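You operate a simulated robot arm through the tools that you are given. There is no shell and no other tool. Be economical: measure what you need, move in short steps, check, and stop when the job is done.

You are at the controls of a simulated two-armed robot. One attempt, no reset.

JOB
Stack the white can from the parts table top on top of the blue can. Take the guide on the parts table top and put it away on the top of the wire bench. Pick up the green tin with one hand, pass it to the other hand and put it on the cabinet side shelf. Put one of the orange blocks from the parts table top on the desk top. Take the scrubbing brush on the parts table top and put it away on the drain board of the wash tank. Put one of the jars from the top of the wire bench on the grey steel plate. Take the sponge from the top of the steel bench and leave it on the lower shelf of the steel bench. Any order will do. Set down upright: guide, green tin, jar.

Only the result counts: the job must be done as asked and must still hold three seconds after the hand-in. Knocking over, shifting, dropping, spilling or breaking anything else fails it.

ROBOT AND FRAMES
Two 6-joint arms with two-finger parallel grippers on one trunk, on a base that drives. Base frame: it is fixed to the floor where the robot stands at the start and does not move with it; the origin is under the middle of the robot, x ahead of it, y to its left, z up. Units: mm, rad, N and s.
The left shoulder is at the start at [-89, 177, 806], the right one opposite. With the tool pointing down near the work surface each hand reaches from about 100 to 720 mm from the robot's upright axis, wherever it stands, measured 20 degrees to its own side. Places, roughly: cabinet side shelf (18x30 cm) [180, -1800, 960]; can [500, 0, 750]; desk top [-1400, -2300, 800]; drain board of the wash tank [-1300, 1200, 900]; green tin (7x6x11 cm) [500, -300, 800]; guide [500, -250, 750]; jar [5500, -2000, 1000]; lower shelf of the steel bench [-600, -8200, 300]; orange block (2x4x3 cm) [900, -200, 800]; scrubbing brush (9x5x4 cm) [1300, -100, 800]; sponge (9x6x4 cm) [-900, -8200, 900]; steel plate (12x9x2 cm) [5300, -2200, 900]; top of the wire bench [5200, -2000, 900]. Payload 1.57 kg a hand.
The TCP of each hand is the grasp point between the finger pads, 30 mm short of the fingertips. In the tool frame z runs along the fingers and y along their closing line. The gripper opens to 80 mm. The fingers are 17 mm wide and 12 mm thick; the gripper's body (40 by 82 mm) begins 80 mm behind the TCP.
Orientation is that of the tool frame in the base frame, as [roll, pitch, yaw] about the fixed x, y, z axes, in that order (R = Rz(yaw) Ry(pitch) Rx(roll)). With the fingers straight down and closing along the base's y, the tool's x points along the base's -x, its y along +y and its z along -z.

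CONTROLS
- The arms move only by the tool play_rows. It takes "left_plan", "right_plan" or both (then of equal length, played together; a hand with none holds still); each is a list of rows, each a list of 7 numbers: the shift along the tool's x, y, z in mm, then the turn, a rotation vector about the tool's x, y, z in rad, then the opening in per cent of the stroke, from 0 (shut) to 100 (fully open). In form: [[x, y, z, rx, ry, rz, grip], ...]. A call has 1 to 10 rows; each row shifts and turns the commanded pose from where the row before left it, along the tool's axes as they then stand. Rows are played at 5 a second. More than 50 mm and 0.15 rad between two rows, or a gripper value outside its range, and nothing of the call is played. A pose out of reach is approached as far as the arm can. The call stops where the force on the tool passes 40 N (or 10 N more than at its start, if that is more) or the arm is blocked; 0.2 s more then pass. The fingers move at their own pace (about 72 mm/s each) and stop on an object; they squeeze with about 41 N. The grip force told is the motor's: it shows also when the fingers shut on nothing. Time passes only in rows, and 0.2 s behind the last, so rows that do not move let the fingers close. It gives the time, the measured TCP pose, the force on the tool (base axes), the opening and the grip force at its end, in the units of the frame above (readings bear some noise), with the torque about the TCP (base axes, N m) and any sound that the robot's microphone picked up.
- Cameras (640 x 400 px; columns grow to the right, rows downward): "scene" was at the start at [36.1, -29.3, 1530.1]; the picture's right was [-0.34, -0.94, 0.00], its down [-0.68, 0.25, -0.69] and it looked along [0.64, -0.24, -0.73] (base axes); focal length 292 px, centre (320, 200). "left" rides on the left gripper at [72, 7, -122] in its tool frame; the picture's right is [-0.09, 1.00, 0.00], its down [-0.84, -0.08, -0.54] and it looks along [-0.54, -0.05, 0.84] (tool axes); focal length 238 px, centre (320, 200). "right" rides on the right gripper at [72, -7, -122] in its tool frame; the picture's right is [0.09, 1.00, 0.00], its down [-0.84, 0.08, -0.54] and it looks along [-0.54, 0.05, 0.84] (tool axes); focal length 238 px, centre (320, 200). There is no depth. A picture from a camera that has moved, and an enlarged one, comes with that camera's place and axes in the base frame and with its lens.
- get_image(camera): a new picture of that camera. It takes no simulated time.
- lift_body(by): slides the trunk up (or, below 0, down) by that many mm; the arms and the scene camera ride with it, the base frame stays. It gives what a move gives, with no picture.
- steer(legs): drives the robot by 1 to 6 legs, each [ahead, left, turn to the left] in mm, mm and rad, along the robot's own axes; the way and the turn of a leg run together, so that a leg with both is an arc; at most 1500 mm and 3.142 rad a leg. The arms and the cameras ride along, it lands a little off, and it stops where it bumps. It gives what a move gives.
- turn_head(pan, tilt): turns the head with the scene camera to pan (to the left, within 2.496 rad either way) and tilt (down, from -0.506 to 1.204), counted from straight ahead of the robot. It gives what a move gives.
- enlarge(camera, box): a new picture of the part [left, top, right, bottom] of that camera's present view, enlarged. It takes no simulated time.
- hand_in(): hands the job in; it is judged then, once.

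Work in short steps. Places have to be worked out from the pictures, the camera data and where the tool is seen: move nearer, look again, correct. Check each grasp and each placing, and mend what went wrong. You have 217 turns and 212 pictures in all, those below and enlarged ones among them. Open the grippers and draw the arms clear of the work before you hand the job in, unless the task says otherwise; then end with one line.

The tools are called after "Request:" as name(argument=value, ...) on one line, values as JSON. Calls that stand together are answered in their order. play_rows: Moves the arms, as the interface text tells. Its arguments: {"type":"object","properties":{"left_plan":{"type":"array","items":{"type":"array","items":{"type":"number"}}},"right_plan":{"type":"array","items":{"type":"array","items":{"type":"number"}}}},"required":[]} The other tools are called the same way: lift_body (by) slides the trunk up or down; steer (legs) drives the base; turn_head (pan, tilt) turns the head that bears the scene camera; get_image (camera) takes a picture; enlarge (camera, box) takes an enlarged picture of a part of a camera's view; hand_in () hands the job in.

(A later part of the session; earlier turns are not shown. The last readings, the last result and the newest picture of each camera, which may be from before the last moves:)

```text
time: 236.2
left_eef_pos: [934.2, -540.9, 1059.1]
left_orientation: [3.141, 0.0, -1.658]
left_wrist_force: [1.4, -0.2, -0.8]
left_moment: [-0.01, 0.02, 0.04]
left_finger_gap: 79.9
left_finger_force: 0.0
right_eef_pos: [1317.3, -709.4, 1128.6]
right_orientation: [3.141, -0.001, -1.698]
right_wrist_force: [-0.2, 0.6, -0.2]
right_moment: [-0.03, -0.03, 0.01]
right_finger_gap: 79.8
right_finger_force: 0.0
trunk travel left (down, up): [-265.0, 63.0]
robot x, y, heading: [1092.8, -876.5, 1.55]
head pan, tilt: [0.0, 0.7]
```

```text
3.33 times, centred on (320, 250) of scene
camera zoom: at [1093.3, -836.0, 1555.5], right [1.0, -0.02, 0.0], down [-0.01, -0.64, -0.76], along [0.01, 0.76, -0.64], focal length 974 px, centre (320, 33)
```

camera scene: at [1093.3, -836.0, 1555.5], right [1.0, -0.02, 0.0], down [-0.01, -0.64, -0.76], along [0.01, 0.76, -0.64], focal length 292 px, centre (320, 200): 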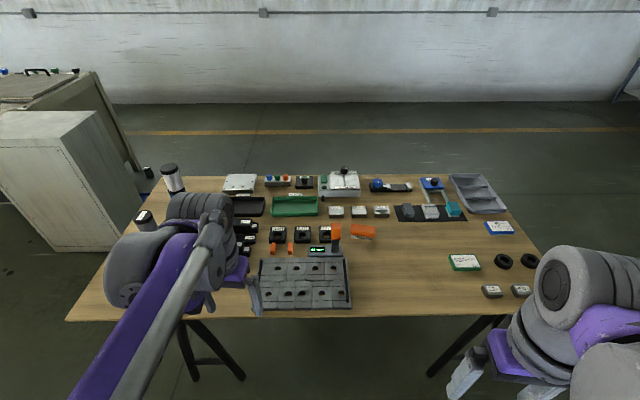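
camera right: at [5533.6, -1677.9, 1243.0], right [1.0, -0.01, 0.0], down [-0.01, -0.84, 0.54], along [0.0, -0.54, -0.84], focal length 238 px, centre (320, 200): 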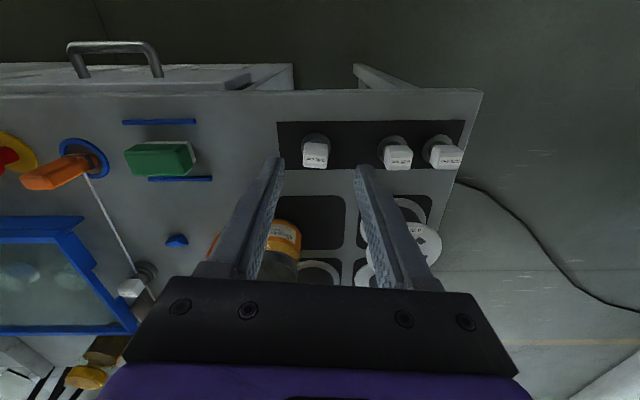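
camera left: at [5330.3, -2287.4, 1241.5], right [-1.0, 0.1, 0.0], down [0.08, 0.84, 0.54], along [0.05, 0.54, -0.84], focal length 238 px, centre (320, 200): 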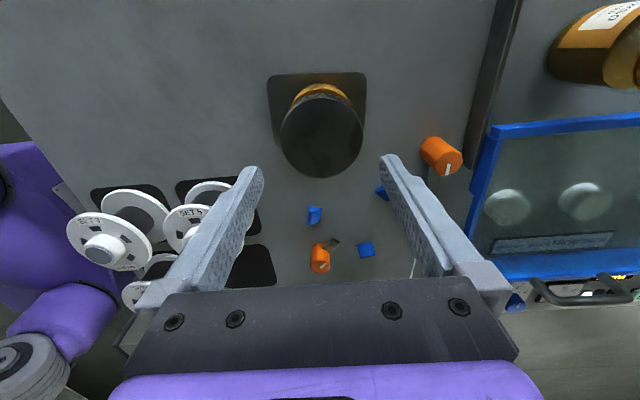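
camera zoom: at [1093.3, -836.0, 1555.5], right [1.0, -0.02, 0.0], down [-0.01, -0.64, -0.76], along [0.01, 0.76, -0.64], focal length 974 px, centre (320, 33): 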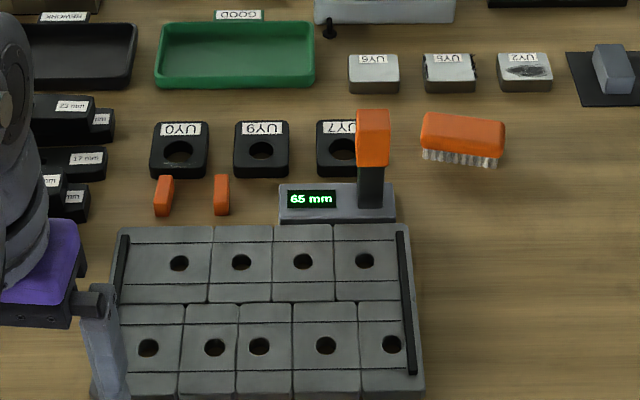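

Blocks at ≈[942,−167] and [1000,−166]; brush at ≈[1257,−103] with long axis nearly along x (yaw ≈−0.18). I move 225 mm closer and turn the right wrist 90° for the brush while placing the left above the block.

Request:
steer(legs=[[225, 0, 0.018]])

Request:
play_rows(right_plan=[[0, 0, 0, 0, 0, -0.15, 100], [0, 0, 0, 0, 0, -0.15, 100], [0, 0, 0, 0, 0, -0.15, 100], [0, 0, 0, 0, 0, -0.15, 100], [0, 0, 0, 0, 0, -0.15, 100], [0, 0, 0, 0, 0, -0.15, 100], [0, 0, 0, 0, 0, -0.15, 100], [0, 0, 0, 0, 0, -0.15, 100], [0, 0, 0, 0, 0, -0.15, 100], [0, 0, 0, 0, 0, 0, 100]])

Request:
get_image(camera="scene")

Request:
get_image(camera="left")

```text
time: 237.8
left_eef_pos: [931.9, -322.1, 1059.5]
left_orientation: [-3.141, -0.001, -1.641]
left_wrist_force: [-0.3, 0.7, -0.2]
left_moment: [0.0, 0.02, 0.01]
left_finger_gap: 79.8
left_finger_force: 0.0
right_eef_pos: [1316.7, -483.9, 1128.6]
right_orientation: [3.141, -0.001, -1.678]
right_wrist_force: [0.1, -0.4, 0.0]
right_moment: [-0.02, 0.02, 0.02]
right_finger_gap: 80.0
right_finger_force: 0.0
trunk travel left (down, up): [-265.0, 63.0]
robot x, y, heading: [1092.1, -654.9, 1.573]
head pan, tilt: [0.0, 0.7]
```

```text
time: 240.1
left_eef_pos: [932.4, -321.8, 1058.6]
left_orientation: [3.141, 0.0, -1.641]
left_wrist_force: [-1.5, 0.8, 0.1]
left_moment: [0.01, 0.01, 0.0]
left_finger_gap: 80.0
left_finger_force: 0.1
right_eef_pos: [1316.0, -484.4, 1129.3]
right_orientation: [-3.141, 0.001, -0.329]
right_wrist_force: [0.2, -0.7, 0.6]
right_moment: [-0.02, 0.01, -0.01]
right_finger_gap: 80.0
right_finger_force: 0.0
trunk travel left (down, up): [-265.0, 63.0]
robot x, y, heading: [1093.3, -655.6, 1.573]
head pan, tilt: [0.0, 0.7]
```

```text
90 pictures are left
camera scene: at [1094.3, -614.2, 1555.5], right [1.0, 0.0, 0.0], down [0.0, -0.64, -0.76], along [0.0, 0.76, -0.64], focal length 292 px, centre (320, 200)
```

scene: 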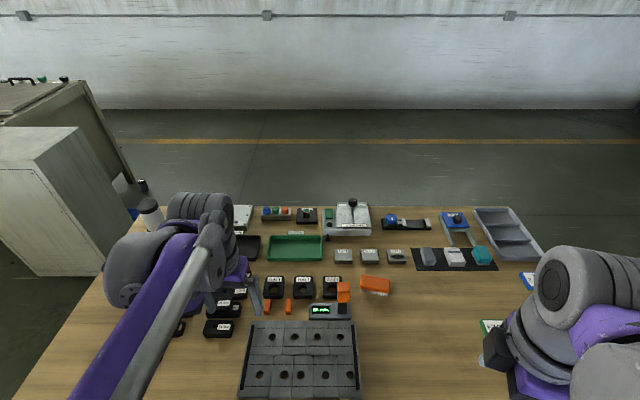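

```text
89 pictures are left
camera left: at [920.2, -393.8, 1181.2], right [-0.99, 0.16, 0.0], down [0.14, 0.83, 0.54], along [0.09, 0.53, -0.84], focal length 238 px, centre (320, 200)
```

left: 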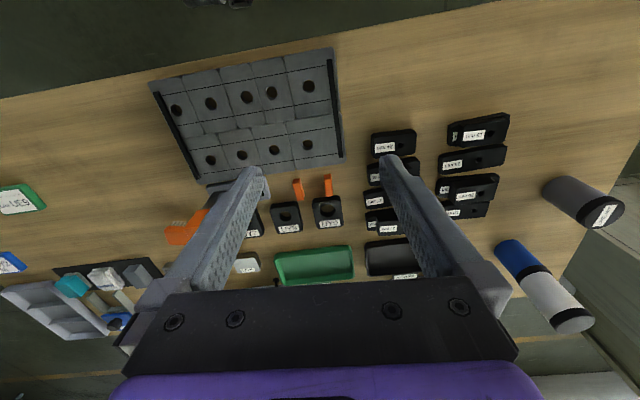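

I move the left hand over block A and look closer; grip half-open.

Request:
play_rows(left_plan=[[0, 0, 0, 0, 0, -0.07, 60], [-30, -2, 32, 0, 0, 0, 60], [-30, -2, 32, 0, 0, 0, 60], [-30, -2, 32, 0, 0, 0, 60], [-30, -2, 32, 0, 0, 0, 60], [-27, -2, 31, 0, 0, 0, 60]])

Request:
enlarge(camera="left", box=[220, 80, 420, 230])

```text
time: 241.4
left_eef_pos: [942.8, -173.8, 899.2]
left_orientation: [3.141, -0.001, -1.57]
left_wrist_force: [-0.4, 0.5, -0.4]
left_moment: [-0.05, 0.01, 0.03]
left_finger_gap: 47.9
left_finger_force: 0.0
right_eef_pos: [1316.6, -483.0, 1130.4]
right_orientation: [3.141, 0.002, -0.331]
right_wrist_force: [0.2, -0.6, 0.6]
right_moment: [0.01, -0.04, 0.0]
right_finger_gap: 80.0
right_finger_force: 0.0
trunk travel left (down, up): [-265.0, 63.0]
robot x, y, heading: [1091.4, -657.2, 1.57]
head pan, tilt: [0.0, 0.7]
```

```text
2.67 times, centred on (320, 155) of left
camera zoom: at [936.0, -246.4, 1020.4], right [-1.0, 0.09, 0.0], down [0.08, 0.84, 0.54], along [0.05, 0.54, -0.84], focal length 636 px, centre (320, 320)
```

zoom: 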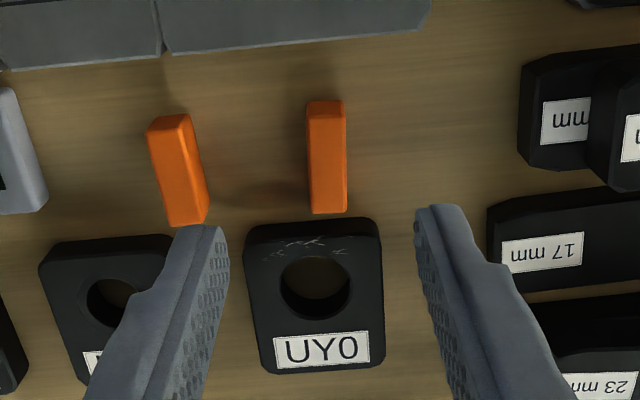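

Block A centre [940.5,−167], slight yaw. I align and lower to z≈791, then close.

Request:
play_rows(left_plan=[[-7, 2, 30, 0, 0, 0.09, 60], [0, 0, 40, 0, 0, 0, 60], [0, 0, 30, 0, 0, 0, 60], [0, 0, 8, 0, 0, 0, 60], [0, 0, 0, 0, 0, 0, 60]])

Request:
get_image(camera="left")

```text
time: 242.7
left_eef_pos: [939.4, -167.1, 791.7]
left_orientation: [3.141, -0.001, -1.659]
left_wrist_force: [-0.2, -0.1, 0.3]
left_moment: [-0.02, 0.01, -0.01]
left_finger_gap: 48.2
left_finger_force: 0.2
right_eef_pos: [1315.4, -483.6, 1129.4]
right_orientation: [3.141, 0.001, -0.33]
right_wrist_force: [-0.4, -0.6, -0.3]
right_moment: [-0.03, 0.02, 0.01]
right_finger_gap: 80.3
right_finger_force: 0.1
trunk travel left (down, up): [-265.0, 63.0]
robot x, y, heading: [1089.5, -655.5, 1.573]
head pan, tilt: [0.0, 0.7]
```

```text
87 pictures are left
camera left: at [926.0, -239.4, 912.8], right [-0.98, 0.18, 0.0], down [0.15, 0.83, 0.54], along [0.1, 0.53, -0.84], focal length 238 px, centre (320, 200)
```

left: 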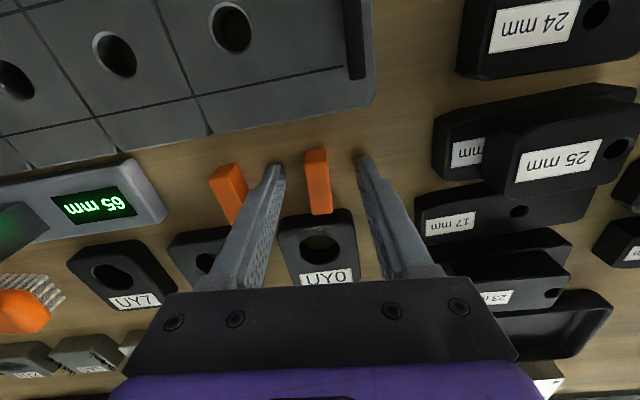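

Block is centred between the fingers. Close and lift.

Request:
play_rows(left_plan=[[0, 0, 0, 0, 0, 0, 30], [0, 0, 0, 0, 0, 0, 0], [0, 0, 0, 0, 0, 0, 0], [0, 0, -4, 0, 0, 0, 0], [0, 0, -10, 0, 0, 0, 0], [0, 0, -25, 0, 0, 0, 0], [0, 0, -40, 0, 0, 0, 0], [0, 0, -45, 0, 0, 0, 0], [0, 0, -45, 0, 0, 0, 0], [0, 0, -30, 0, 0, 0, 0]])

Request:
get_image(camera="left")

```text
time: 244.8
left_eef_pos: [939.4, -166.3, 991.2]
left_orientation: [3.141, 0.0, -1.659]
left_wrist_force: [0.3, 0.1, -1.1]
left_moment: [-0.02, -0.02, 0.03]
left_finger_gap: 14.2
left_finger_force: 30.7
right_eef_pos: [1316.1, -484.0, 1129.8]
right_orientation: [-3.141, 0.002, -0.33]
right_wrist_force: [-0.5, -0.3, -0.1]
right_moment: [-0.03, 0.0, 0.01]
right_finger_gap: 80.1
right_finger_force: 0.0
trunk travel left (down, up): [-265.0, 63.0]
robot x, y, heading: [1094.1, -656.7, 1.566]
head pan, tilt: [0.0, 0.7]
```

```text
86 pictures are left
camera left: at [926.8, -238.2, 1112.7], right [-0.98, 0.18, 0.0], down [0.15, 0.83, 0.54], along [0.1, 0.53, -0.84], focal length 238 px, centre (320, 200)
```

left: 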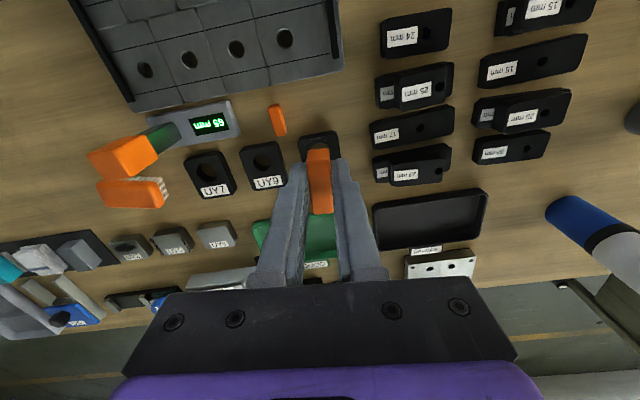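

Block held. I retract the left and bring the right hand over the brush.

Request:
play_rows(left_plan=[[0, 0, -10, 0, 0, 0, 0], [35, 0, -25, 0, 0, 0, 0], [40, 5, -25, 0, 0, 0, 0], [40, 5, -25, 0, 0, 0, 0], [40, 5, -20, 0, 0, 0, 0], [0, 0, 0, 0, 0, 0, 0], [0, 0, 0, 0, 0, 0, 0], [0, 0, 0, 0, 0, 0, 0], [0, 0, 0, 0, 0, 0, 0], [0, 0, 0, 0, 0, 0, 0]], right_plan=[[0, 0, 0, 0, 0, -0.144, 100], [-14, -39, 19, 0, 0, 0, 100], [-14, -39, 19, 0, 0, 0, 100], [-14, -39, 19, 0, 0, 0, 100], [-14, -39, 19, 0, 0, 0, 100], [-14, -39, 19, 0, 0, 0, 100], [-14, -39, 19, 0, 0, 0, 100], [-14, -39, 19, 0, 0, 0, 100], [-14, -39, 19, 0, 0, 0, 100], [-14, -39, 19, 0, 0, 0, 100]])

Request:
get_image(camera="right")

Request:
get_image(camera="scene")

```text
time: 247.1
left_eef_pos: [910.6, -318.5, 1095.4]
left_orientation: [3.142, -0.002, -1.66]
left_wrist_force: [-0.2, 0.2, -1.3]
left_moment: [-0.04, -0.01, -0.02]
left_finger_gap: 14.0
left_finger_force: 30.5
right_eef_pos: [1254.4, -113.6, 958.2]
right_orientation: [3.141, 0.001, -0.186]
right_wrist_force: [-0.2, 0.7, 0.7]
right_moment: [-0.01, 0.05, 0.0]
right_finger_gap: 79.9
right_finger_force: 0.0
trunk travel left (down, up): [-265.0, 63.0]
robot x, y, heading: [1090.2, -653.2, 1.572]
head pan, tilt: [0.0, 0.7]
```

```text
85 pictures are left
camera right: at [1327.4, -121.0, 1081.0], right [-0.09, -1.0, 0.0], down [-0.84, 0.08, 0.54], along [-0.54, 0.05, -0.84], focal length 238 px, centre (320, 200)
```

right: 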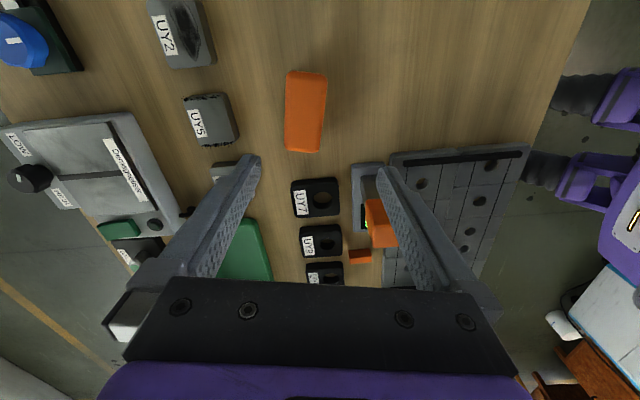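

```text
84 pictures are left
camera scene: at [1094.3, -612.5, 1555.5], right [1.0, 0.0, 0.0], down [0.0, -0.65, -0.76], along [0.0, 0.76, -0.65], focal length 292 px, centre (320, 200)
```

scene: 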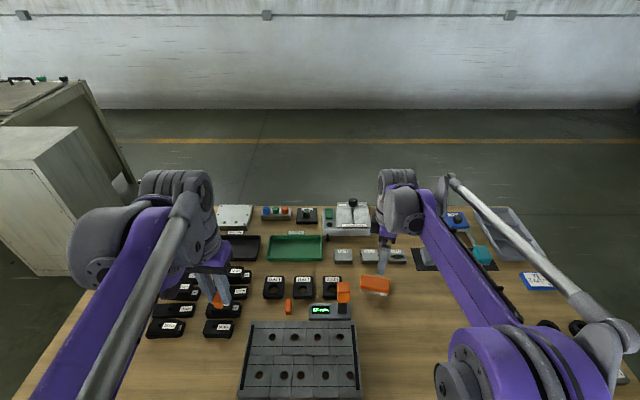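

Brush centre ≈[1267,−99], aligned with the tool. I shift and lower partway.

Request:
play_rows(right_plan=[[10, -17, 20, 0, 0, 0, 90], [0, 0, 40, 0, 0, 0, 90], [0, 0, 30, 0, 0, 0, 90], [0, 0, 0, 0, 0, 0, 90]])

Request:
get_image(camera="right")

```text
time: 248.1
left_eef_pos: [909.3, -320.3, 1096.8]
left_orientation: [3.141, 0.001, -1.66]
left_wrist_force: [0.8, 0.2, -0.9]
left_moment: [0.03, 0.02, 0.01]
left_finger_gap: 14.3
left_finger_force: 30.7
right_eef_pos: [1270.2, -98.7, 868.6]
right_orientation: [-3.141, 0.003, -0.187]
right_wrist_force: [-0.1, 0.6, 0.3]
right_moment: [-0.05, 0.0, 0.03]
right_finger_gap: 71.7
right_finger_force: 0.0
trunk travel left (down, up): [-265.0, 63.0]
robot x, y, heading: [1092.5, -656.2, 1.57]
head pan, tilt: [0.0, 0.7]
```

```text
83 pictures are left
camera right: at [1342.6, -106.4, 991.6], right [-0.09, -1.0, 0.0], down [-0.84, 0.08, 0.54], along [-0.54, 0.05, -0.84], focal length 238 px, centre (320, 200)
```

right: 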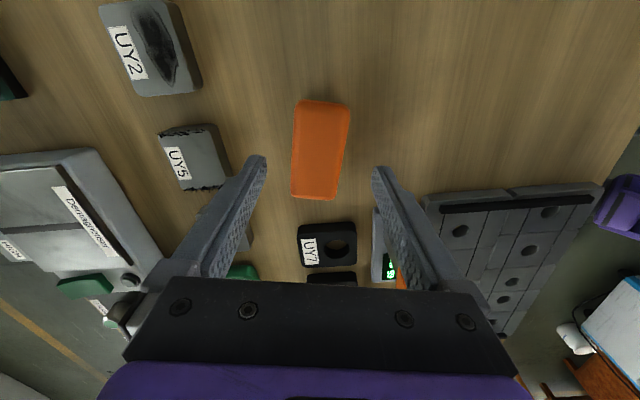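

Centred. Lower to z≈795 and close.

Request:
play_rows(right_plan=[[0, 0, 35, 0, 0, 0, 90], [0, 0, 30, 0, 0, 0, 90], [0, 0, 9, 0, 0, 0, 90], [0, 0, 0, 0, 0, 0, 90], [0, 0, 0, 0, 0, 0, 40], [0, 0, 0, 0, 0, 0, 0], [0, 0, 0, 0, 0, 0, 0]])

Request:
get_image(camera="right")

```text
time: 249.7
left_eef_pos: [910.9, -321.5, 1096.5]
left_orientation: [3.142, -0.001, -1.66]
left_wrist_force: [-0.5, -0.2, -2.1]
left_moment: [-0.03, 0.04, -0.03]
left_finger_gap: 14.2
left_finger_force: 30.8
right_eef_pos: [1270.6, -100.0, 793.2]
right_orientation: [-3.141, 0.002, -0.187]
right_wrist_force: [0.2, -0.1, 0.4]
right_moment: [-0.01, -0.01, 0.04]
right_finger_gap: 45.2
right_finger_force: 41.1
trunk travel left (down, up): [-265.0, 63.0]
robot x, y, heading: [1092.8, -662.0, 1.575]
head pan, tilt: [0.0, 0.7]
```

```text
82 pictures are left
camera right: at [1342.3, -107.8, 916.9], right [-0.09, -1.0, 0.0], down [-0.84, 0.08, 0.54], along [-0.54, 0.05, -0.84], focal length 238 px, centre (320, 200)
```

right: 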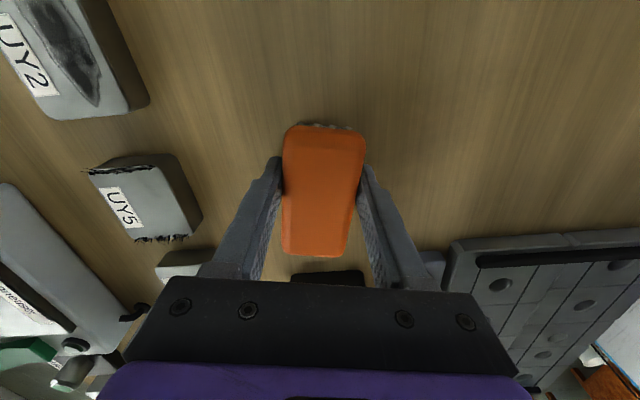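

Brush gripped (45 mm). Lift gently and retract.

Request:
play_rows(right_plan=[[0, 0, -4, 0, 0, 0, 0], [0, 0, -10, 0, 0, 0, 0], [0, 0, -25, 0, 0, 0, 0], [0, 0, -40, 0, 0, 0, 0], [0, 0, -45, 0, 0, 0, 0], [0, 0, -45, 0, 0, 0, 0], [0, 0, -45, 0, 0, 0, 0], [0, 30, -35, 0, 0, 0, 0], [0, 45, -10, 0, 0, 0, 0], [0, 45, 0, 0, 0, 0, 0]])

Request:
play_rows(right_plan=[[0, 40, 0, 0, 0, 0, 0], [0, 40, 0, 0, 0, 0, 0], [0, 40, 0, 0, 0, 0, 0]])

Request:
get_image(camera="right")

```text
time: 251.8
left_eef_pos: [911.4, -321.4, 1096.5]
left_orientation: [3.141, 0.0, -1.66]
left_wrist_force: [-0.1, -0.5, -1.2]
left_moment: [0.01, 0.04, -0.01]
left_finger_gap: 14.1
left_finger_force: 30.0
right_eef_pos: [1249.5, -221.7, 1054.4]
right_orientation: [-3.141, 0.003, -0.188]
right_wrist_force: [-0.8, -0.4, -1.3]
right_moment: [0.04, -0.01, -0.02]
right_finger_gap: 45.4
right_finger_force: 41.1
trunk travel left (down, up): [-265.0, 63.0]
robot x, y, heading: [1094.7, -654.3, 1.574]
head pan, tilt: [0.0, 0.7]
```

```text
time: 252.7
left_eef_pos: [910.9, -320.6, 1096.7]
left_orientation: [3.141, 0.001, -1.661]
left_wrist_force: [-0.1, 0.3, -0.8]
left_moment: [-0.01, -0.01, 0.02]
left_finger_gap: 14.1
left_finger_force: 30.7
right_eef_pos: [1227.7, -337.4, 1054.0]
right_orientation: [-3.14, 0.001, -0.186]
right_wrist_force: [0.0, -0.1, 0.1]
right_moment: [0.01, -0.02, -0.01]
right_finger_gap: 45.1
right_finger_force: 41.2
trunk travel left (down, up): [-265.0, 63.0]
robot x, y, heading: [1094.1, -657.6, 1.57]
head pan, tilt: [0.0, 0.7]
```

```text
81 pictures are left
camera right: at [1299.7, -345.2, 1177.7], right [-0.09, -1.0, 0.0], down [-0.84, 0.08, 0.54], along [-0.54, 0.05, -0.84], focal length 238 px, centre (320, 200)
```

right: 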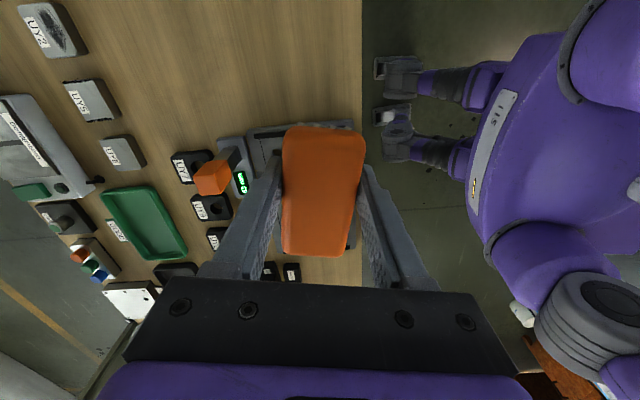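

Both items held. I back away and strafe left toward the wash tank side.

Request:
steer(legs=[[-230, 0, 0], [0, 1500, 0], [0, 900, 0], [900, 0, 0]])

Request:
turn_head(pan=0.0, tilt=0.55)

Request:
get_image(camera="scene")

```text
time: 279.4
left_eef_pos: [-1448.5, 404.5, 1096.6]
left_orientation: [-3.142, 0.0, -1.681]
left_wrist_force: [-0.9, 0.0, -0.5]
left_moment: [0.02, -0.01, 0.01]
left_finger_gap: 14.3
left_finger_force: 30.4
right_eef_pos: [-1132.2, 380.7, 1054.5]
right_orientation: [3.14, 0.003, -0.211]
right_wrist_force: [-0.2, 0.2, -0.4]
right_moment: [0.0, -0.02, 0.02]
right_finger_gap: 45.1
right_finger_force: 41.3
trunk travel left (down, up): [-265.0, 63.0]
robot x, y, heading: [-1273.3, 65.5, 1.553]
head pan, tilt: [0.0, 0.7]
```

```text
time: 280.1
left_eef_pos: [-1448.5, 403.5, 1095.8]
left_orientation: [-3.141, -0.001, -1.682]
left_wrist_force: [-0.8, 0.6, -0.9]
left_moment: [-0.02, -0.03, -0.02]
left_finger_gap: 14.3
left_finger_force: 30.2
right_eef_pos: [-1131.2, 381.2, 1054.2]
right_orientation: [-3.141, 0.002, -0.209]
right_wrist_force: [-0.3, 0.4, -1.0]
right_moment: [-0.01, -0.04, 0.0]
right_finger_gap: 45.2
right_finger_force: 40.9
trunk travel left (down, up): [-265.0, 63.0]
robot x, y, heading: [-1274.9, 62.5, 1.557]
head pan, tilt: [0.0, 0.55]
```

```text
80 pictures are left
camera scene: at [-1271.2, 111.4, 1568.6], right [1.0, -0.02, 0.0], down [-0.01, -0.52, -0.85], along [0.02, 0.85, -0.52], focal length 292 px, centre (320, 200)
```

scene: 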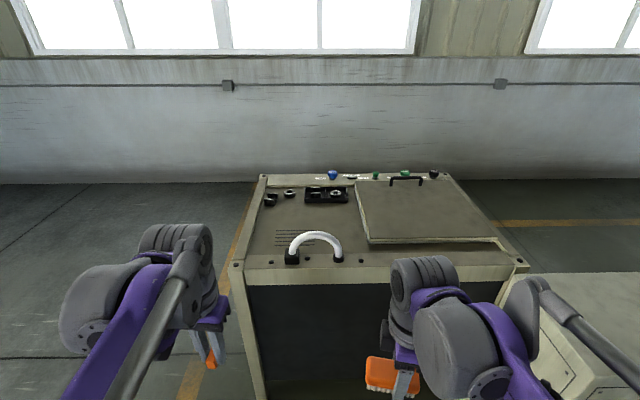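

I zoom on the tank top to see the drain board.

Request:
enlarge(camera="scene", box=[230, 165, 390, 275])

```text
3.64 times, centred on (310, 220) of scene
camera zoom: at [-1271.2, 111.4, 1568.6], right [1.0, -0.02, 0.0], down [-0.01, -0.52, -0.85], along [0.02, 0.85, -0.52], focal length 1062 px, centre (356, 127)
```

zoom: 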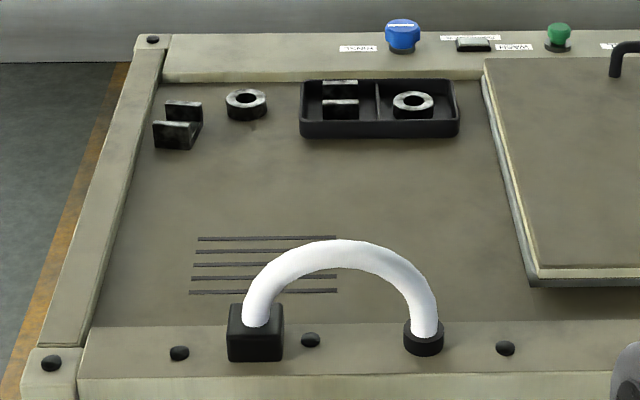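

The drain board is the recessed area; free spot ≈[−1298,1070]. A white hose arch (top ~1000) stands at its front. I raise the right hand, shift left and approach.

Request:
play_rows(right_plan=[[0, 0, -35, 0, 0, 0, 0], [0, 0, -35, 0, 0, 0, 0]])

Request:
steer(legs=[[0, 150, 0.015], [430, 0, 0]])

Request:
turn_head(pan=-0.1, tilt=0.8)

Request:
get_image(camera="scene")

Request:
get_image(camera="right")

```text
time: 280.7
left_eef_pos: [-1450.0, 404.5, 1096.3]
left_orientation: [3.141, 0.0, -1.683]
left_wrist_force: [0.3, -0.5, -0.3]
left_moment: [0.03, -0.01, -0.01]
left_finger_gap: 14.2
left_finger_force: 30.6
right_eef_pos: [-1132.3, 381.7, 1124.2]
right_orientation: [3.14, 0.002, -0.21]
right_wrist_force: [0.5, 0.3, -0.9]
right_moment: [0.0, -0.03, 0.0]
right_finger_gap: 45.5
right_finger_force: 41.0
trunk travel left (down, up): [-265.0, 63.0]
robot x, y, heading: [-1274.8, 65.5, 1.55]
head pan, tilt: [0.0, 0.55]
```

```text
time: 284.9
left_eef_pos: [-1601.7, 825.6, 1096.8]
left_orientation: [3.14, 0.001, -1.668]
left_wrist_force: [0.3, 0.8, -1.1]
left_moment: [-0.02, 0.0, 0.02]
left_finger_gap: 14.2
left_finger_force: 30.1
right_eef_pos: [-1286.2, 807.8, 1123.7]
right_orientation: [3.141, 0.002, -0.196]
right_wrist_force: [-0.9, 0.0, -1.2]
right_moment: [-0.02, 0.01, 0.0]
right_finger_gap: 45.4
right_finger_force: 40.7
trunk travel left (down, up): [-265.0, 63.0]
robot x, y, heading: [-1420.7, 488.7, 1.566]
head pan, tilt: [0.0, 0.55]
```

```text
time: 285.6
left_eef_pos: [-1602.3, 823.6, 1096.0]
left_orientation: [-3.14, 0.0, -1.669]
left_wrist_force: [0.2, 0.2, -1.3]
left_moment: [0.02, -0.01, -0.02]
left_finger_gap: 13.9
left_finger_force: 30.5
right_eef_pos: [-1286.0, 807.2, 1123.8]
right_orientation: [-3.141, 0.001, -0.195]
right_wrist_force: [-0.3, -0.8, -0.9]
right_moment: [0.01, -0.03, 0.02]
right_finger_gap: 45.1
right_finger_force: 41.1
trunk travel left (down, up): [-265.0, 63.0]
robot x, y, heading: [-1421.5, 484.5, 1.567]
head pan, tilt: [-0.099, 0.799]
```

```text
78 pictures are left
camera scene: at [-1412.3, 525.1, 1547.3], right [0.99, -0.11, 0.0], down [-0.08, -0.71, -0.7], along [0.07, 0.69, -0.72], focal length 292 px, centre (320, 200)
```

scene: 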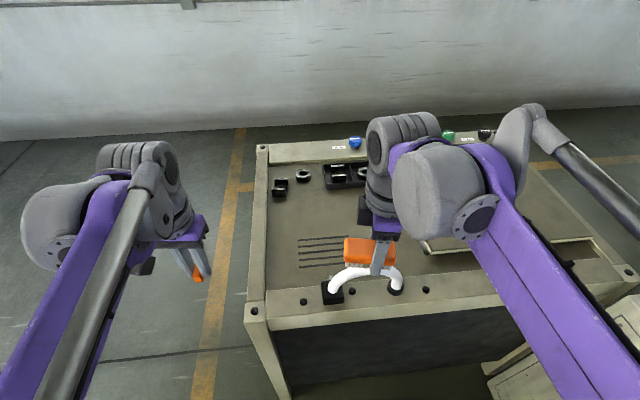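

```text
77 pictures are left
camera right: at [-1213.6, 798.8, 1247.3], right [-0.1, -0.99, 0.0], down [-0.84, 0.09, 0.54], along [-0.54, 0.06, -0.84], focal length 238 px, centre (320, 200)
```

right: 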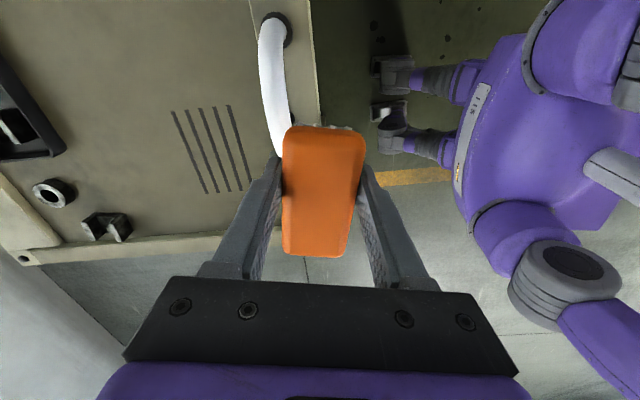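

I move the brush over the free area of the drain board.

Request:
play_rows(right_plan=[[-12, -38, 0, 0, 0, 0, 0], [-14, -43, 0, 0, 0, 0, 0], [-14, -43, 0, 0, 0, 0, 0], [-14, -43, 8, 0, 0, 0, 0], [-14, -43, 15, 0, 0, 0, 0], [-14, -43, 15, 0, 0, 0, 0], [0, 0, 25, 0, 0, 0, 0], [0, 0, 0, 0, 0, 0, 0]])

Request:
get_image(camera="right")

Request:
get_image(camera="scene")

```text
time: 287.4
left_eef_pos: [-1601.7, 824.3, 1096.3]
left_orientation: [3.14, -0.002, -1.669]
left_wrist_force: [0.5, 0.6, -1.2]
left_moment: [0.0, -0.01, 0.0]
left_finger_gap: 14.3
left_finger_force: 30.1
right_eef_pos: [-1319.1, 1072.7, 1061.7]
right_orientation: [3.141, 0.003, -0.194]
right_wrist_force: [0.5, 0.5, -0.6]
right_moment: [-0.01, -0.04, -0.01]
right_finger_gap: 45.2
right_finger_force: 40.9
trunk travel left (down, up): [-265.0, 63.0]
robot x, y, heading: [-1420.5, 483.6, 1.559]
head pan, tilt: [-0.099, 0.799]
```

```text
76 pictures are left
camera right: at [-1246.1, 1064.4, 1183.7], right [-0.1, -0.99, 0.0], down [-0.84, 0.09, 0.54], along [-0.54, 0.06, -0.84], focal length 238 px, centre (320, 200)
```

right: 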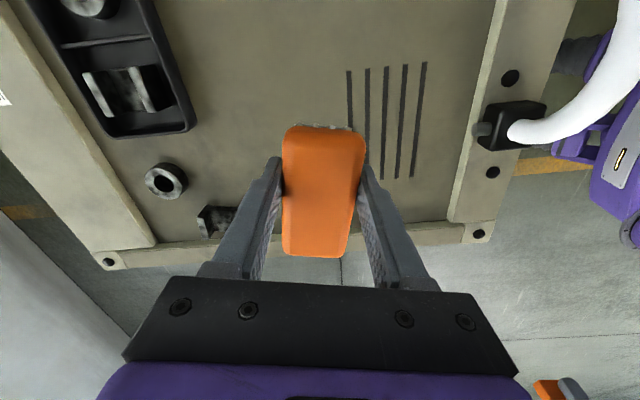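

```text
75 pictures are left
camera scene: at [-1412.4, 525.7, 1547.3], right [0.99, -0.11, 0.0], down [-0.08, -0.71, -0.7], along [0.07, 0.69, -0.72], focal length 292 px, centre (320, 200)
```

scene: 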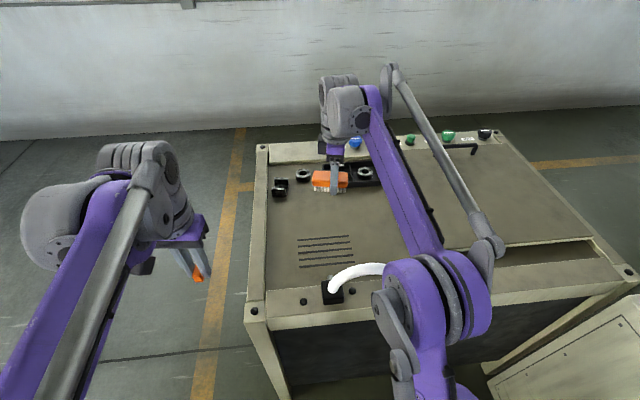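

Landing spot is clear (between tray and slots). I lower.

Request:
play_rows(right_plan=[[0, 0, 25, 0, 0, 0, 0], [0, 0, 35, 0, 0, 0, 0], [0, 0, 30, 0, 0, 0, 0], [0, 0, 15, 0, 0, 0, 0], [0, 0, 0, 0, 0, 0, 0]])

Request:
enlarge(camera="scene", box=[250, 140, 410, 260])

```text
time: 288.6
left_eef_pos: [-1601.6, 826.0, 1096.4]
left_orientation: [3.141, 0.001, -1.669]
left_wrist_force: [-0.3, -0.3, -2.2]
left_moment: [0.02, 0.0, 0.03]
left_finger_gap: 14.3
left_finger_force: 30.6
right_eef_pos: [-1316.9, 1070.5, 957.6]
right_orientation: [-3.141, 0.001, -0.197]
right_wrist_force: [0.7, -0.4, -0.4]
right_moment: [0.0, 0.0, -0.01]
right_finger_gap: 45.2
right_finger_force: 40.9
trunk travel left (down, up): [-265.0, 63.0]
robot x, y, heading: [-1421.9, 490.0, 1.568]
head pan, tilt: [-0.099, 0.799]
```

```text
3.33 times, centred on (330, 200) of scene
camera zoom: at [-1412.3, 525.1, 1547.3], right [0.99, -0.11, 0.0], down [-0.08, -0.71, -0.7], along [0.07, 0.69, -0.72], focal length 974 px, centre (287, 200)
```

zoom: 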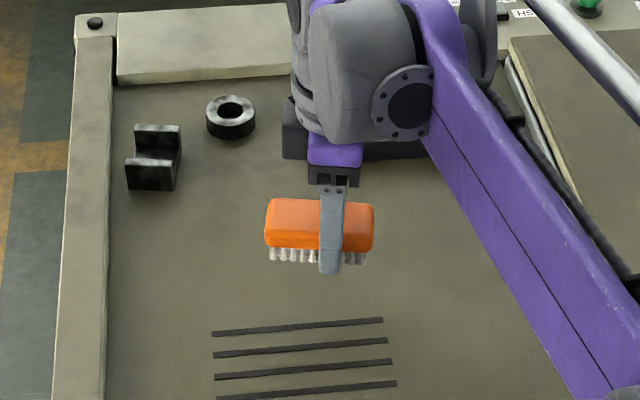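

Still above the board; I descend stepwise.

Request:
play_rows(right_plan=[[0, 0, 6, 0, 0, 0, 0], [0, 0, 5, 0, 0, 0, 0], [0, 0, 4, 0, 0, 0, 0], [0, 0, 0, 0, 0, 0, 0]])

Request:
play_rows(right_plan=[[0, 0, 3, 0, 0, 0, 0], [0, 0, 3, 0, 0, 0, 0], [0, 0, 3, 0, 0, 0, 0], [0, 0, 0, 0, 0, 0, 0]])

```text
time: 289.6
left_eef_pos: [-1601.8, 824.4, 1095.7]
left_orientation: [3.141, 0.001, -1.669]
left_wrist_force: [-0.1, 1.3, -1.5]
left_moment: [0.01, 0.02, -0.01]
left_finger_gap: 14.3
left_finger_force: 30.6
right_eef_pos: [-1319.1, 1071.6, 941.0]
right_orientation: [-3.141, 0.001, -0.196]
right_wrist_force: [0.1, 0.5, -0.4]
right_moment: [-0.03, -0.01, 0.0]
right_finger_gap: 44.9
right_finger_force: 41.5
trunk travel left (down, up): [-265.0, 63.0]
robot x, y, heading: [-1422.0, 491.2, 1.562]
head pan, tilt: [-0.099, 0.799]
```

```text
time: 290.6
left_eef_pos: [-1601.1, 824.9, 1096.7]
left_orientation: [-3.14, 0.001, -1.667]
left_wrist_force: [0.5, 0.0, -2.0]
left_moment: [0.01, -0.02, 0.03]
left_finger_gap: 14.2
left_finger_force: 30.8
right_eef_pos: [-1317.5, 1071.3, 932.7]
right_orientation: [3.141, 0.002, -0.195]
right_wrist_force: [-0.1, -0.2, -0.2]
right_moment: [0.01, -0.01, -0.01]
right_finger_gap: 45.2
right_finger_force: 41.0
trunk travel left (down, up): [-265.0, 63.0]
robot x, y, heading: [-1422.9, 489.1, 1.564]
head pan, tilt: [-0.099, 0.799]
```

Request:
play_rows(right_plan=[[0, 0, 3, 0, 0, 0, 0], [0, 0, 3, 0, 0, 0, 0], [0, 0, 2, 0, 0, 0, 0], [0, 0, 0, 0, 0, 0, 0]])

Request:
enlarge(camera="scene", box=[300, 180, 380, 240])

```text
time: 291.6
left_eef_pos: [-1600.8, 824.6, 1096.5]
left_orientation: [3.141, 0.001, -1.669]
left_wrist_force: [-0.6, 0.7, -0.5]
left_moment: [-0.02, 0.01, -0.02]
left_finger_gap: 14.2
left_finger_force: 30.3
right_eef_pos: [-1317.3, 1071.4, 923.3]
right_orientation: [-3.142, 0.001, -0.195]
right_wrist_force: [0.3, -0.4, 0.7]
right_moment: [-0.02, -0.02, -0.01]
right_finger_gap: 45.1
right_finger_force: 40.8
trunk travel left (down, up): [-265.0, 63.0]
robot x, y, heading: [-1423.9, 489.4, 1.564]
head pan, tilt: [-0.099, 0.799]
```

```text
6.67 times, centred on (340, 210) of scene
camera zoom: at [-1412.3, 525.2, 1547.3], right [0.99, -0.11, 0.0], down [-0.08, -0.71, -0.7], along [0.07, 0.69, -0.72], focal length 1948 px, centre (187, 133)
```

zoom: 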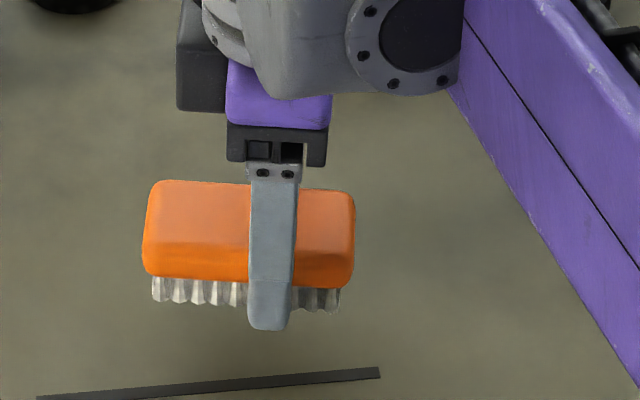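

Request:
play_rows(right_plan=[[0, 0, 3, 0, 0, 0, 0], [0, 0, 3, 0, 0, 0, 0], [0, 0, 0, 0, 0, 0, 0]])

Request:
play_rows(right_plan=[[0, 0, 3, 0, 0, 0, 0], [0, 0, 3, 0, 0, 0, 0], [0, 0, 0, 0, 0, 0, 0]])

```text
time: 292.4
left_eef_pos: [-1599.5, 825.4, 1096.5]
left_orientation: [-3.14, 0.0, -1.668]
left_wrist_force: [0.3, 0.5, -0.2]
left_moment: [0.0, -0.01, 0.0]
left_finger_gap: 14.2
left_finger_force: 30.7
right_eef_pos: [-1316.5, 1070.9, 916.2]
right_orientation: [-3.141, 0.002, -0.195]
right_wrist_force: [0.3, -0.3, -0.5]
right_moment: [0.02, -0.02, 0.0]
right_finger_gap: 45.5
right_finger_force: 40.7
trunk travel left (down, up): [-265.0, 63.0]
robot x, y, heading: [-1422.2, 488.0, 1.563]
head pan, tilt: [-0.099, 0.799]
```

```text
time: 293.2
left_eef_pos: [-1601.6, 825.6, 1096.4]
left_orientation: [-3.141, 0.001, -1.67]
left_wrist_force: [0.7, 0.2, -0.6]
left_moment: [0.0, -0.04, -0.02]
left_finger_gap: 14.1
left_finger_force: 30.7
right_eef_pos: [-1317.6, 1070.4, 912.2]
right_orientation: [-3.14, 0.003, -0.196]
right_wrist_force: [-0.9, 0.9, -1.0]
right_moment: [0.03, -0.02, -0.01]
right_finger_gap: 45.4
right_finger_force: 41.1
trunk travel left (down, up): [-265.0, 63.0]
robot x, y, heading: [-1423.5, 485.3, 1.562]
head pan, tilt: [-0.099, 0.799]
```

Request:
play_rows(right_plan=[[0, 0, 3, 0, 0, 0, 0], [0, 0, 3, 0, 0, 0, 0], [0, 0, 3, 0, 0, 0, 0], [0, 0, 0, 0, 0, 0, 0]])

Request:
enlarge(camera="scene", box=[300, 180, 380, 240])

```text
time: 294.2
left_eef_pos: [-1601.9, 824.7, 1096.9]
left_orientation: [-3.141, 0.001, -1.669]
left_wrist_force: [0.0, 0.4, -1.0]
left_moment: [-0.03, -0.02, -0.04]
left_finger_gap: 14.3
left_finger_force: 30.5
right_eef_pos: [-1317.0, 1070.9, 902.9]
right_orientation: [-3.14, 0.002, -0.196]
right_wrist_force: [-0.1, -0.4, 0.4]
right_moment: [0.0, 0.02, -0.01]
right_finger_gap: 45.4
right_finger_force: 41.1
trunk travel left (down, up): [-265.0, 63.0]
robot x, y, heading: [-1422.5, 488.2, 1.563]
head pan, tilt: [-0.099, 0.799]
```

```text
6.67 times, centred on (340, 210) of scene
camera zoom: at [-1412.3, 525.2, 1547.3], right [0.99, -0.11, 0.0], down [-0.08, -0.71, -0.7], along [0.07, 0.69, -0.72], focal length 1948 px, centre (187, 133)
```

zoom: 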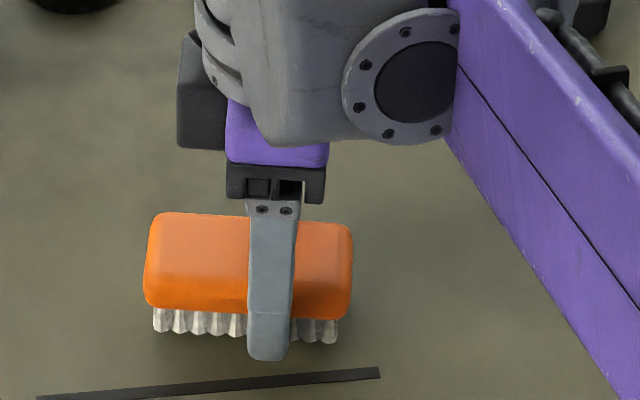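

Shadow is appearing beneath; continue to contact.

Request:
play_rows(right_plan=[[0, 0, 3, 0, 0, 0, 0], [0, 0, 2, 0, 0, 0, 0], [0, 0, 0, 0, 0, 0, 0]])

Request:
play_rows(right_plan=[[0, 0, 2, 0, 0, 0, 0], [0, 0, 2, 0, 0, 0, 0], [0, 0, 0, 0, 0, 0, 0]])

```text
time: 295.0
left_eef_pos: [-1601.7, 825.0, 1096.3]
left_orientation: [3.141, 0.001, -1.669]
left_wrist_force: [-0.4, -0.1, -1.5]
left_moment: [0.04, 0.01, 0.01]
left_finger_gap: 14.3
left_finger_force: 30.6
right_eef_pos: [-1317.5, 1071.4, 897.9]
right_orientation: [3.14, 0.001, -0.197]
right_wrist_force: [0.5, -0.1, -1.5]
right_moment: [0.0, -0.02, 0.02]
right_finger_gap: 45.4
right_finger_force: 40.6
trunk travel left (down, up): [-265.0, 63.0]
robot x, y, heading: [-1424.7, 487.3, 1.563]
head pan, tilt: [-0.099, 0.799]
```

```text
time: 295.8
left_eef_pos: [-1601.6, 823.8, 1096.8]
left_orientation: [-3.141, 0.003, -1.67]
left_wrist_force: [-0.1, -0.1, -1.2]
left_moment: [-0.01, -0.03, -0.03]
left_finger_gap: 14.0
left_finger_force: 30.4
right_eef_pos: [-1316.8, 1071.2, 896.5]
right_orientation: [-3.139, 0.002, -0.195]
right_wrist_force: [-0.2, 8.0, 31.1]
right_moment: [0.09, 0.03, 0.0]
right_finger_gap: 45.5
right_finger_force: 40.8
trunk travel left (down, up): [-265.0, 63.0]
robot x, y, heading: [-1421.1, 486.1, 1.566]
head pan, tilt: [-0.099, 0.799]
```

Contact (31 N). Ease 2 mm, open and rise high, then retract over the hose.

Request:
play_rows(right_plan=[[0, 0, -2, 0, 0, 0, 0], [0, 0, 0, 0, 0, 0, 75], [0, 0, 0, 0, 0, 0, 90], [0, 0, -10, 0, 0, 0, 90], [0, 0, -30, 0, 0, 0, 90], [0, 0, -45, 0, 0, 0, 90], [0, 0, -45, 0, 0, 0, 90], [0, 0, -45, 0, 0, 0, 90], [0, 30, -35, 0, 0, 0, 90], [0, 45, 0, 0, 0, 0, 90]])

Request:
play_rows(right_plan=[[5, 45, 0, 0, 0, 0, 90], [5, 45, 0, 0, 0, 0, 90], [5, 45, 0, 0, 0, 0, 90], [5, 45, 0, 0, 0, 0, 90]])

Request:
get_image(camera="scene")

```text
time: 298.0
left_eef_pos: [-1601.5, 823.6, 1096.6]
left_orientation: [3.141, 0.001, -1.669]
left_wrist_force: [-0.3, -0.3, -1.0]
left_moment: [0.0, 0.0, 0.0]
left_finger_gap: 14.2
left_finger_force: 30.6
right_eef_pos: [-1331.0, 995.2, 1108.9]
right_orientation: [-3.141, 0.0, -0.196]
right_wrist_force: [0.4, 0.2, -0.5]
right_moment: [0.0, 0.0, -0.03]
right_finger_gap: 72.0
right_finger_force: 0.0
trunk travel left (down, up): [-265.0, 63.0]
robot x, y, heading: [-1421.2, 485.4, 1.564]
head pan, tilt: [-0.099, 0.799]
```

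```text
time: 299.0
left_eef_pos: [-1601.9, 821.7, 1096.3]
left_orientation: [-3.141, 0.001, -1.668]
left_wrist_force: [0.7, -0.6, -1.3]
left_moment: [0.05, -0.01, 0.01]
left_finger_gap: 14.3
left_finger_force: 30.2
right_eef_pos: [-1348.3, 814.4, 1107.6]
right_orientation: [-3.14, 0.001, -0.197]
right_wrist_force: [-0.6, 0.4, -0.7]
right_moment: [0.0, 0.0, 0.05]
right_finger_gap: 72.0
right_finger_force: 0.0
trunk travel left (down, up): [-265.0, 63.0]
robot x, y, heading: [-1424.7, 487.7, 1.559]
head pan, tilt: [-0.099, 0.799]
```

```text
71 pictures are left
camera scene: at [-1412.0, 523.0, 1547.3], right [0.99, -0.11, 0.0], down [-0.08, -0.71, -0.7], along [0.07, 0.69, -0.72], focal length 292 px, centre (320, 200)
```

scene: 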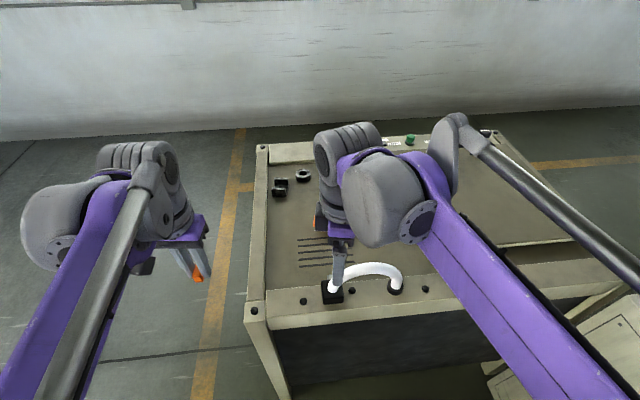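

The brush spot is hidden behind the hand; I back off to check it, then turn to the desk.

Request:
steer(legs=[[-400, 0, 0]])

Request:
turn_head(pan=-0.05, tilt=0.5)

Request:
enlarge(camera="scene", box=[220, 160, 420, 300])

Request:
steer(legs=[[0, 0, 1.575], [0, 0, 1.575], [600, 0, 0]])

Request:
turn_head(pan=0.0, tilt=0.5)

Request:
get_image(camera="scene")

```text
time: 301.5
left_eef_pos: [-1605.6, 422.4, 1095.2]
left_orientation: [-3.14, 0.0, -1.666]
left_wrist_force: [-1.1, -0.3, -0.7]
left_moment: [-0.04, -0.01, 0.01]
left_finger_gap: 14.2
left_finger_force: 30.8
right_eef_pos: [-1351.4, 414.8, 1107.0]
right_orientation: [3.141, 0.001, -0.193]
right_wrist_force: [0.3, -0.2, 0.3]
right_moment: [0.0, 0.01, -0.04]
right_finger_gap: 72.3
right_finger_force: 0.0
trunk travel left (down, up): [-265.0, 63.0]
robot x, y, heading: [-1425.8, 84.7, 1.571]
head pan, tilt: [-0.099, 0.799]
```

```text
time: 302.3
left_eef_pos: [-1606.2, 422.6, 1097.2]
left_orientation: [3.141, 0.001, -1.664]
left_wrist_force: [-0.1, 1.1, -1.9]
left_moment: [0.03, -0.02, -0.01]
left_finger_gap: 14.0
left_finger_force: 30.2
right_eef_pos: [-1351.1, 416.0, 1107.3]
right_orientation: [3.141, 0.001, -0.192]
right_wrist_force: [-0.1, -1.3, -0.2]
right_moment: [0.02, 0.0, 0.01]
right_finger_gap: 71.9
right_finger_force: 0.1
trunk travel left (down, up): [-265.0, 63.0]
robot x, y, heading: [-1426.3, 84.5, 1.566]
head pan, tilt: [-0.051, 0.499]
```

```text
2.86 times, centred on (320, 230) of scene
camera zoom: at [-1418.4, 134.3, 1573.2], right [1.0, -0.06, 0.0], down [-0.03, -0.48, -0.88], along [0.05, 0.88, -0.48], focal length 835 px, centre (320, 114)
```

zoom: 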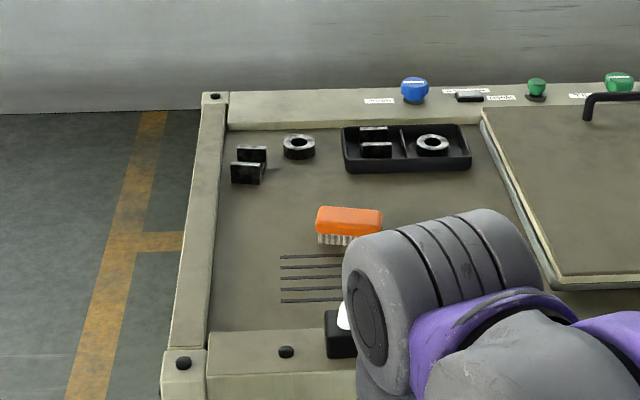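

```text
time: 313.4
left_eef_pos: [-1230.8, -847.5, 1095.5]
left_orientation: [3.141, 0.001, 1.493]
left_wrist_force: [0.1, -0.4, -0.7]
left_moment: [0.05, 0.0, 0.0]
left_finger_gap: 14.3
left_finger_force: 30.4
right_eef_pos: [-1482.8, -844.1, 1108.3]
right_orientation: [3.14, 0.0, 2.967]
right_wrist_force: [-0.9, -0.3, 1.0]
right_moment: [0.02, 0.0, 0.02]
right_finger_gap: 71.8
right_finger_force: 0.1
trunk travel left (down, up): [-265.0, 63.0]
robot x, y, heading: [-1414.6, -510.1, -1.557]
head pan, tilt: [-0.051, 0.499]
```

```text
time: 314.0
left_eef_pos: [-1229.2, -847.8, 1097.0]
left_orientation: [-3.141, 0.001, 1.495]
left_wrist_force: [0.1, 0.7, -1.6]
left_moment: [0.04, -0.01, -0.01]
left_finger_gap: 14.1
left_finger_force: 30.5
right_eef_pos: [-1484.6, -845.6, 1108.4]
right_orientation: [3.14, 0.003, 2.966]
right_wrist_force: [0.0, -0.4, -0.7]
right_moment: [0.0, 0.0, 0.03]
right_finger_gap: 71.8
right_finger_force: 0.1
trunk travel left (down, up): [-265.0, 63.0]
robot x, y, heading: [-1417.8, -511.5, -1.554]
head pan, tilt: [0.0, 0.499]
```

```text
69 pictures are left
camera scene: at [-1414.9, -566.5, 1573.2], right [-1.0, -0.01, 0.0], down [-0.01, 0.48, -0.88], along [0.01, -0.88, -0.48], focal length 292 px, centre (320, 200)
```

scene: 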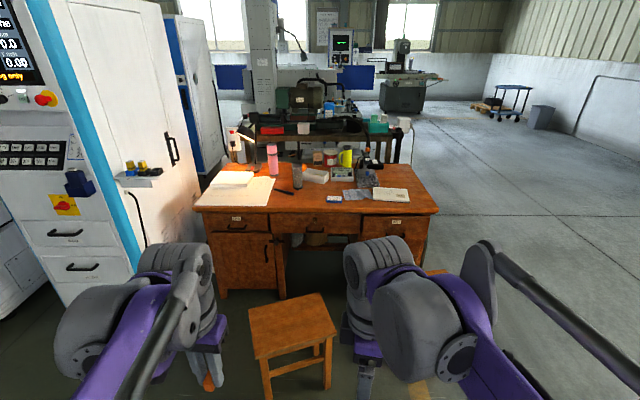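

Brush is on the drain board. Now the desk: a stool blocks the middle; I zoom in to find a free patch.

Request:
enlarge(camera="scene", box=[180, 130, 450, 300])

Request:
turn_head(pan=0.25, tilt=0.9)

Request:
get_image(camera="scene")

```text
2.35 times, centred on (315, 215) of scene
camera zoom: at [-1414.9, -566.5, 1573.2], right [-1.0, -0.01, 0.0], down [-0.01, 0.48, -0.88], along [0.01, -0.88, -0.48], focal length 687 px, centre (332, 165)
```

zoom: 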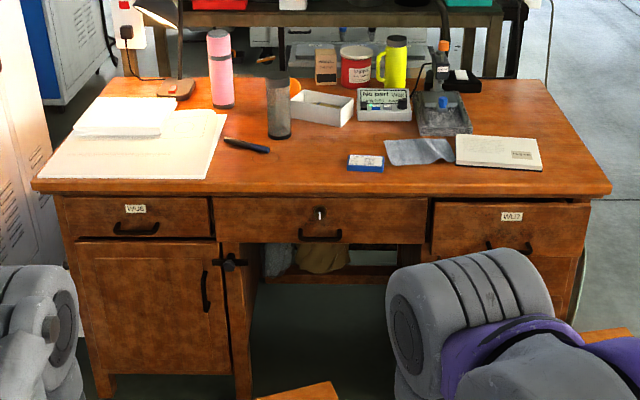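

```text
time: 314.9
left_eef_pos: [-1230.4, -847.6, 1097.7]
left_orientation: [3.141, 0.001, 1.493]
left_wrist_force: [0.3, 0.2, -1.5]
left_moment: [0.06, 0.0, -0.02]
left_finger_gap: 14.4
left_finger_force: 30.4
right_eef_pos: [-1482.5, -844.8, 1107.1]
right_orientation: [3.141, 0.0, 2.966]
right_wrist_force: [0.5, -0.3, 0.0]
right_moment: [-0.02, -0.02, -0.02]
right_finger_gap: 72.0
right_finger_force: 0.0
trunk travel left (down, up): [-265.0, 63.0]
robot x, y, heading: [-1418.1, -517.5, -1.556]
head pan, tilt: [0.25, 0.901]
```

```text
67 pictures are left
camera scene: at [-1396.5, -548.2, 1539.4], right [-0.97, -0.26, 0.0], down [-0.2, 0.76, -0.62], along [0.16, -0.6, -0.78], focal length 292 px, centre (320, 200)
```

scene: 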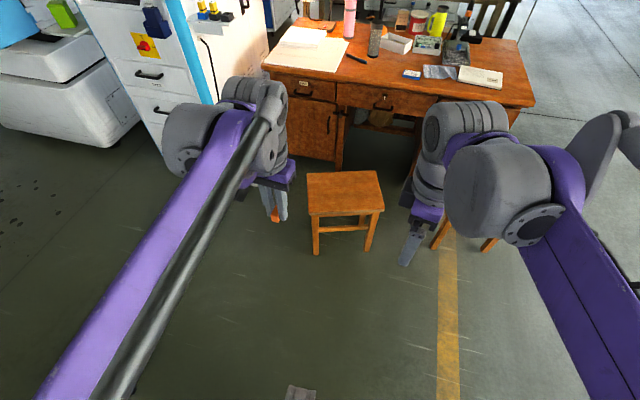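

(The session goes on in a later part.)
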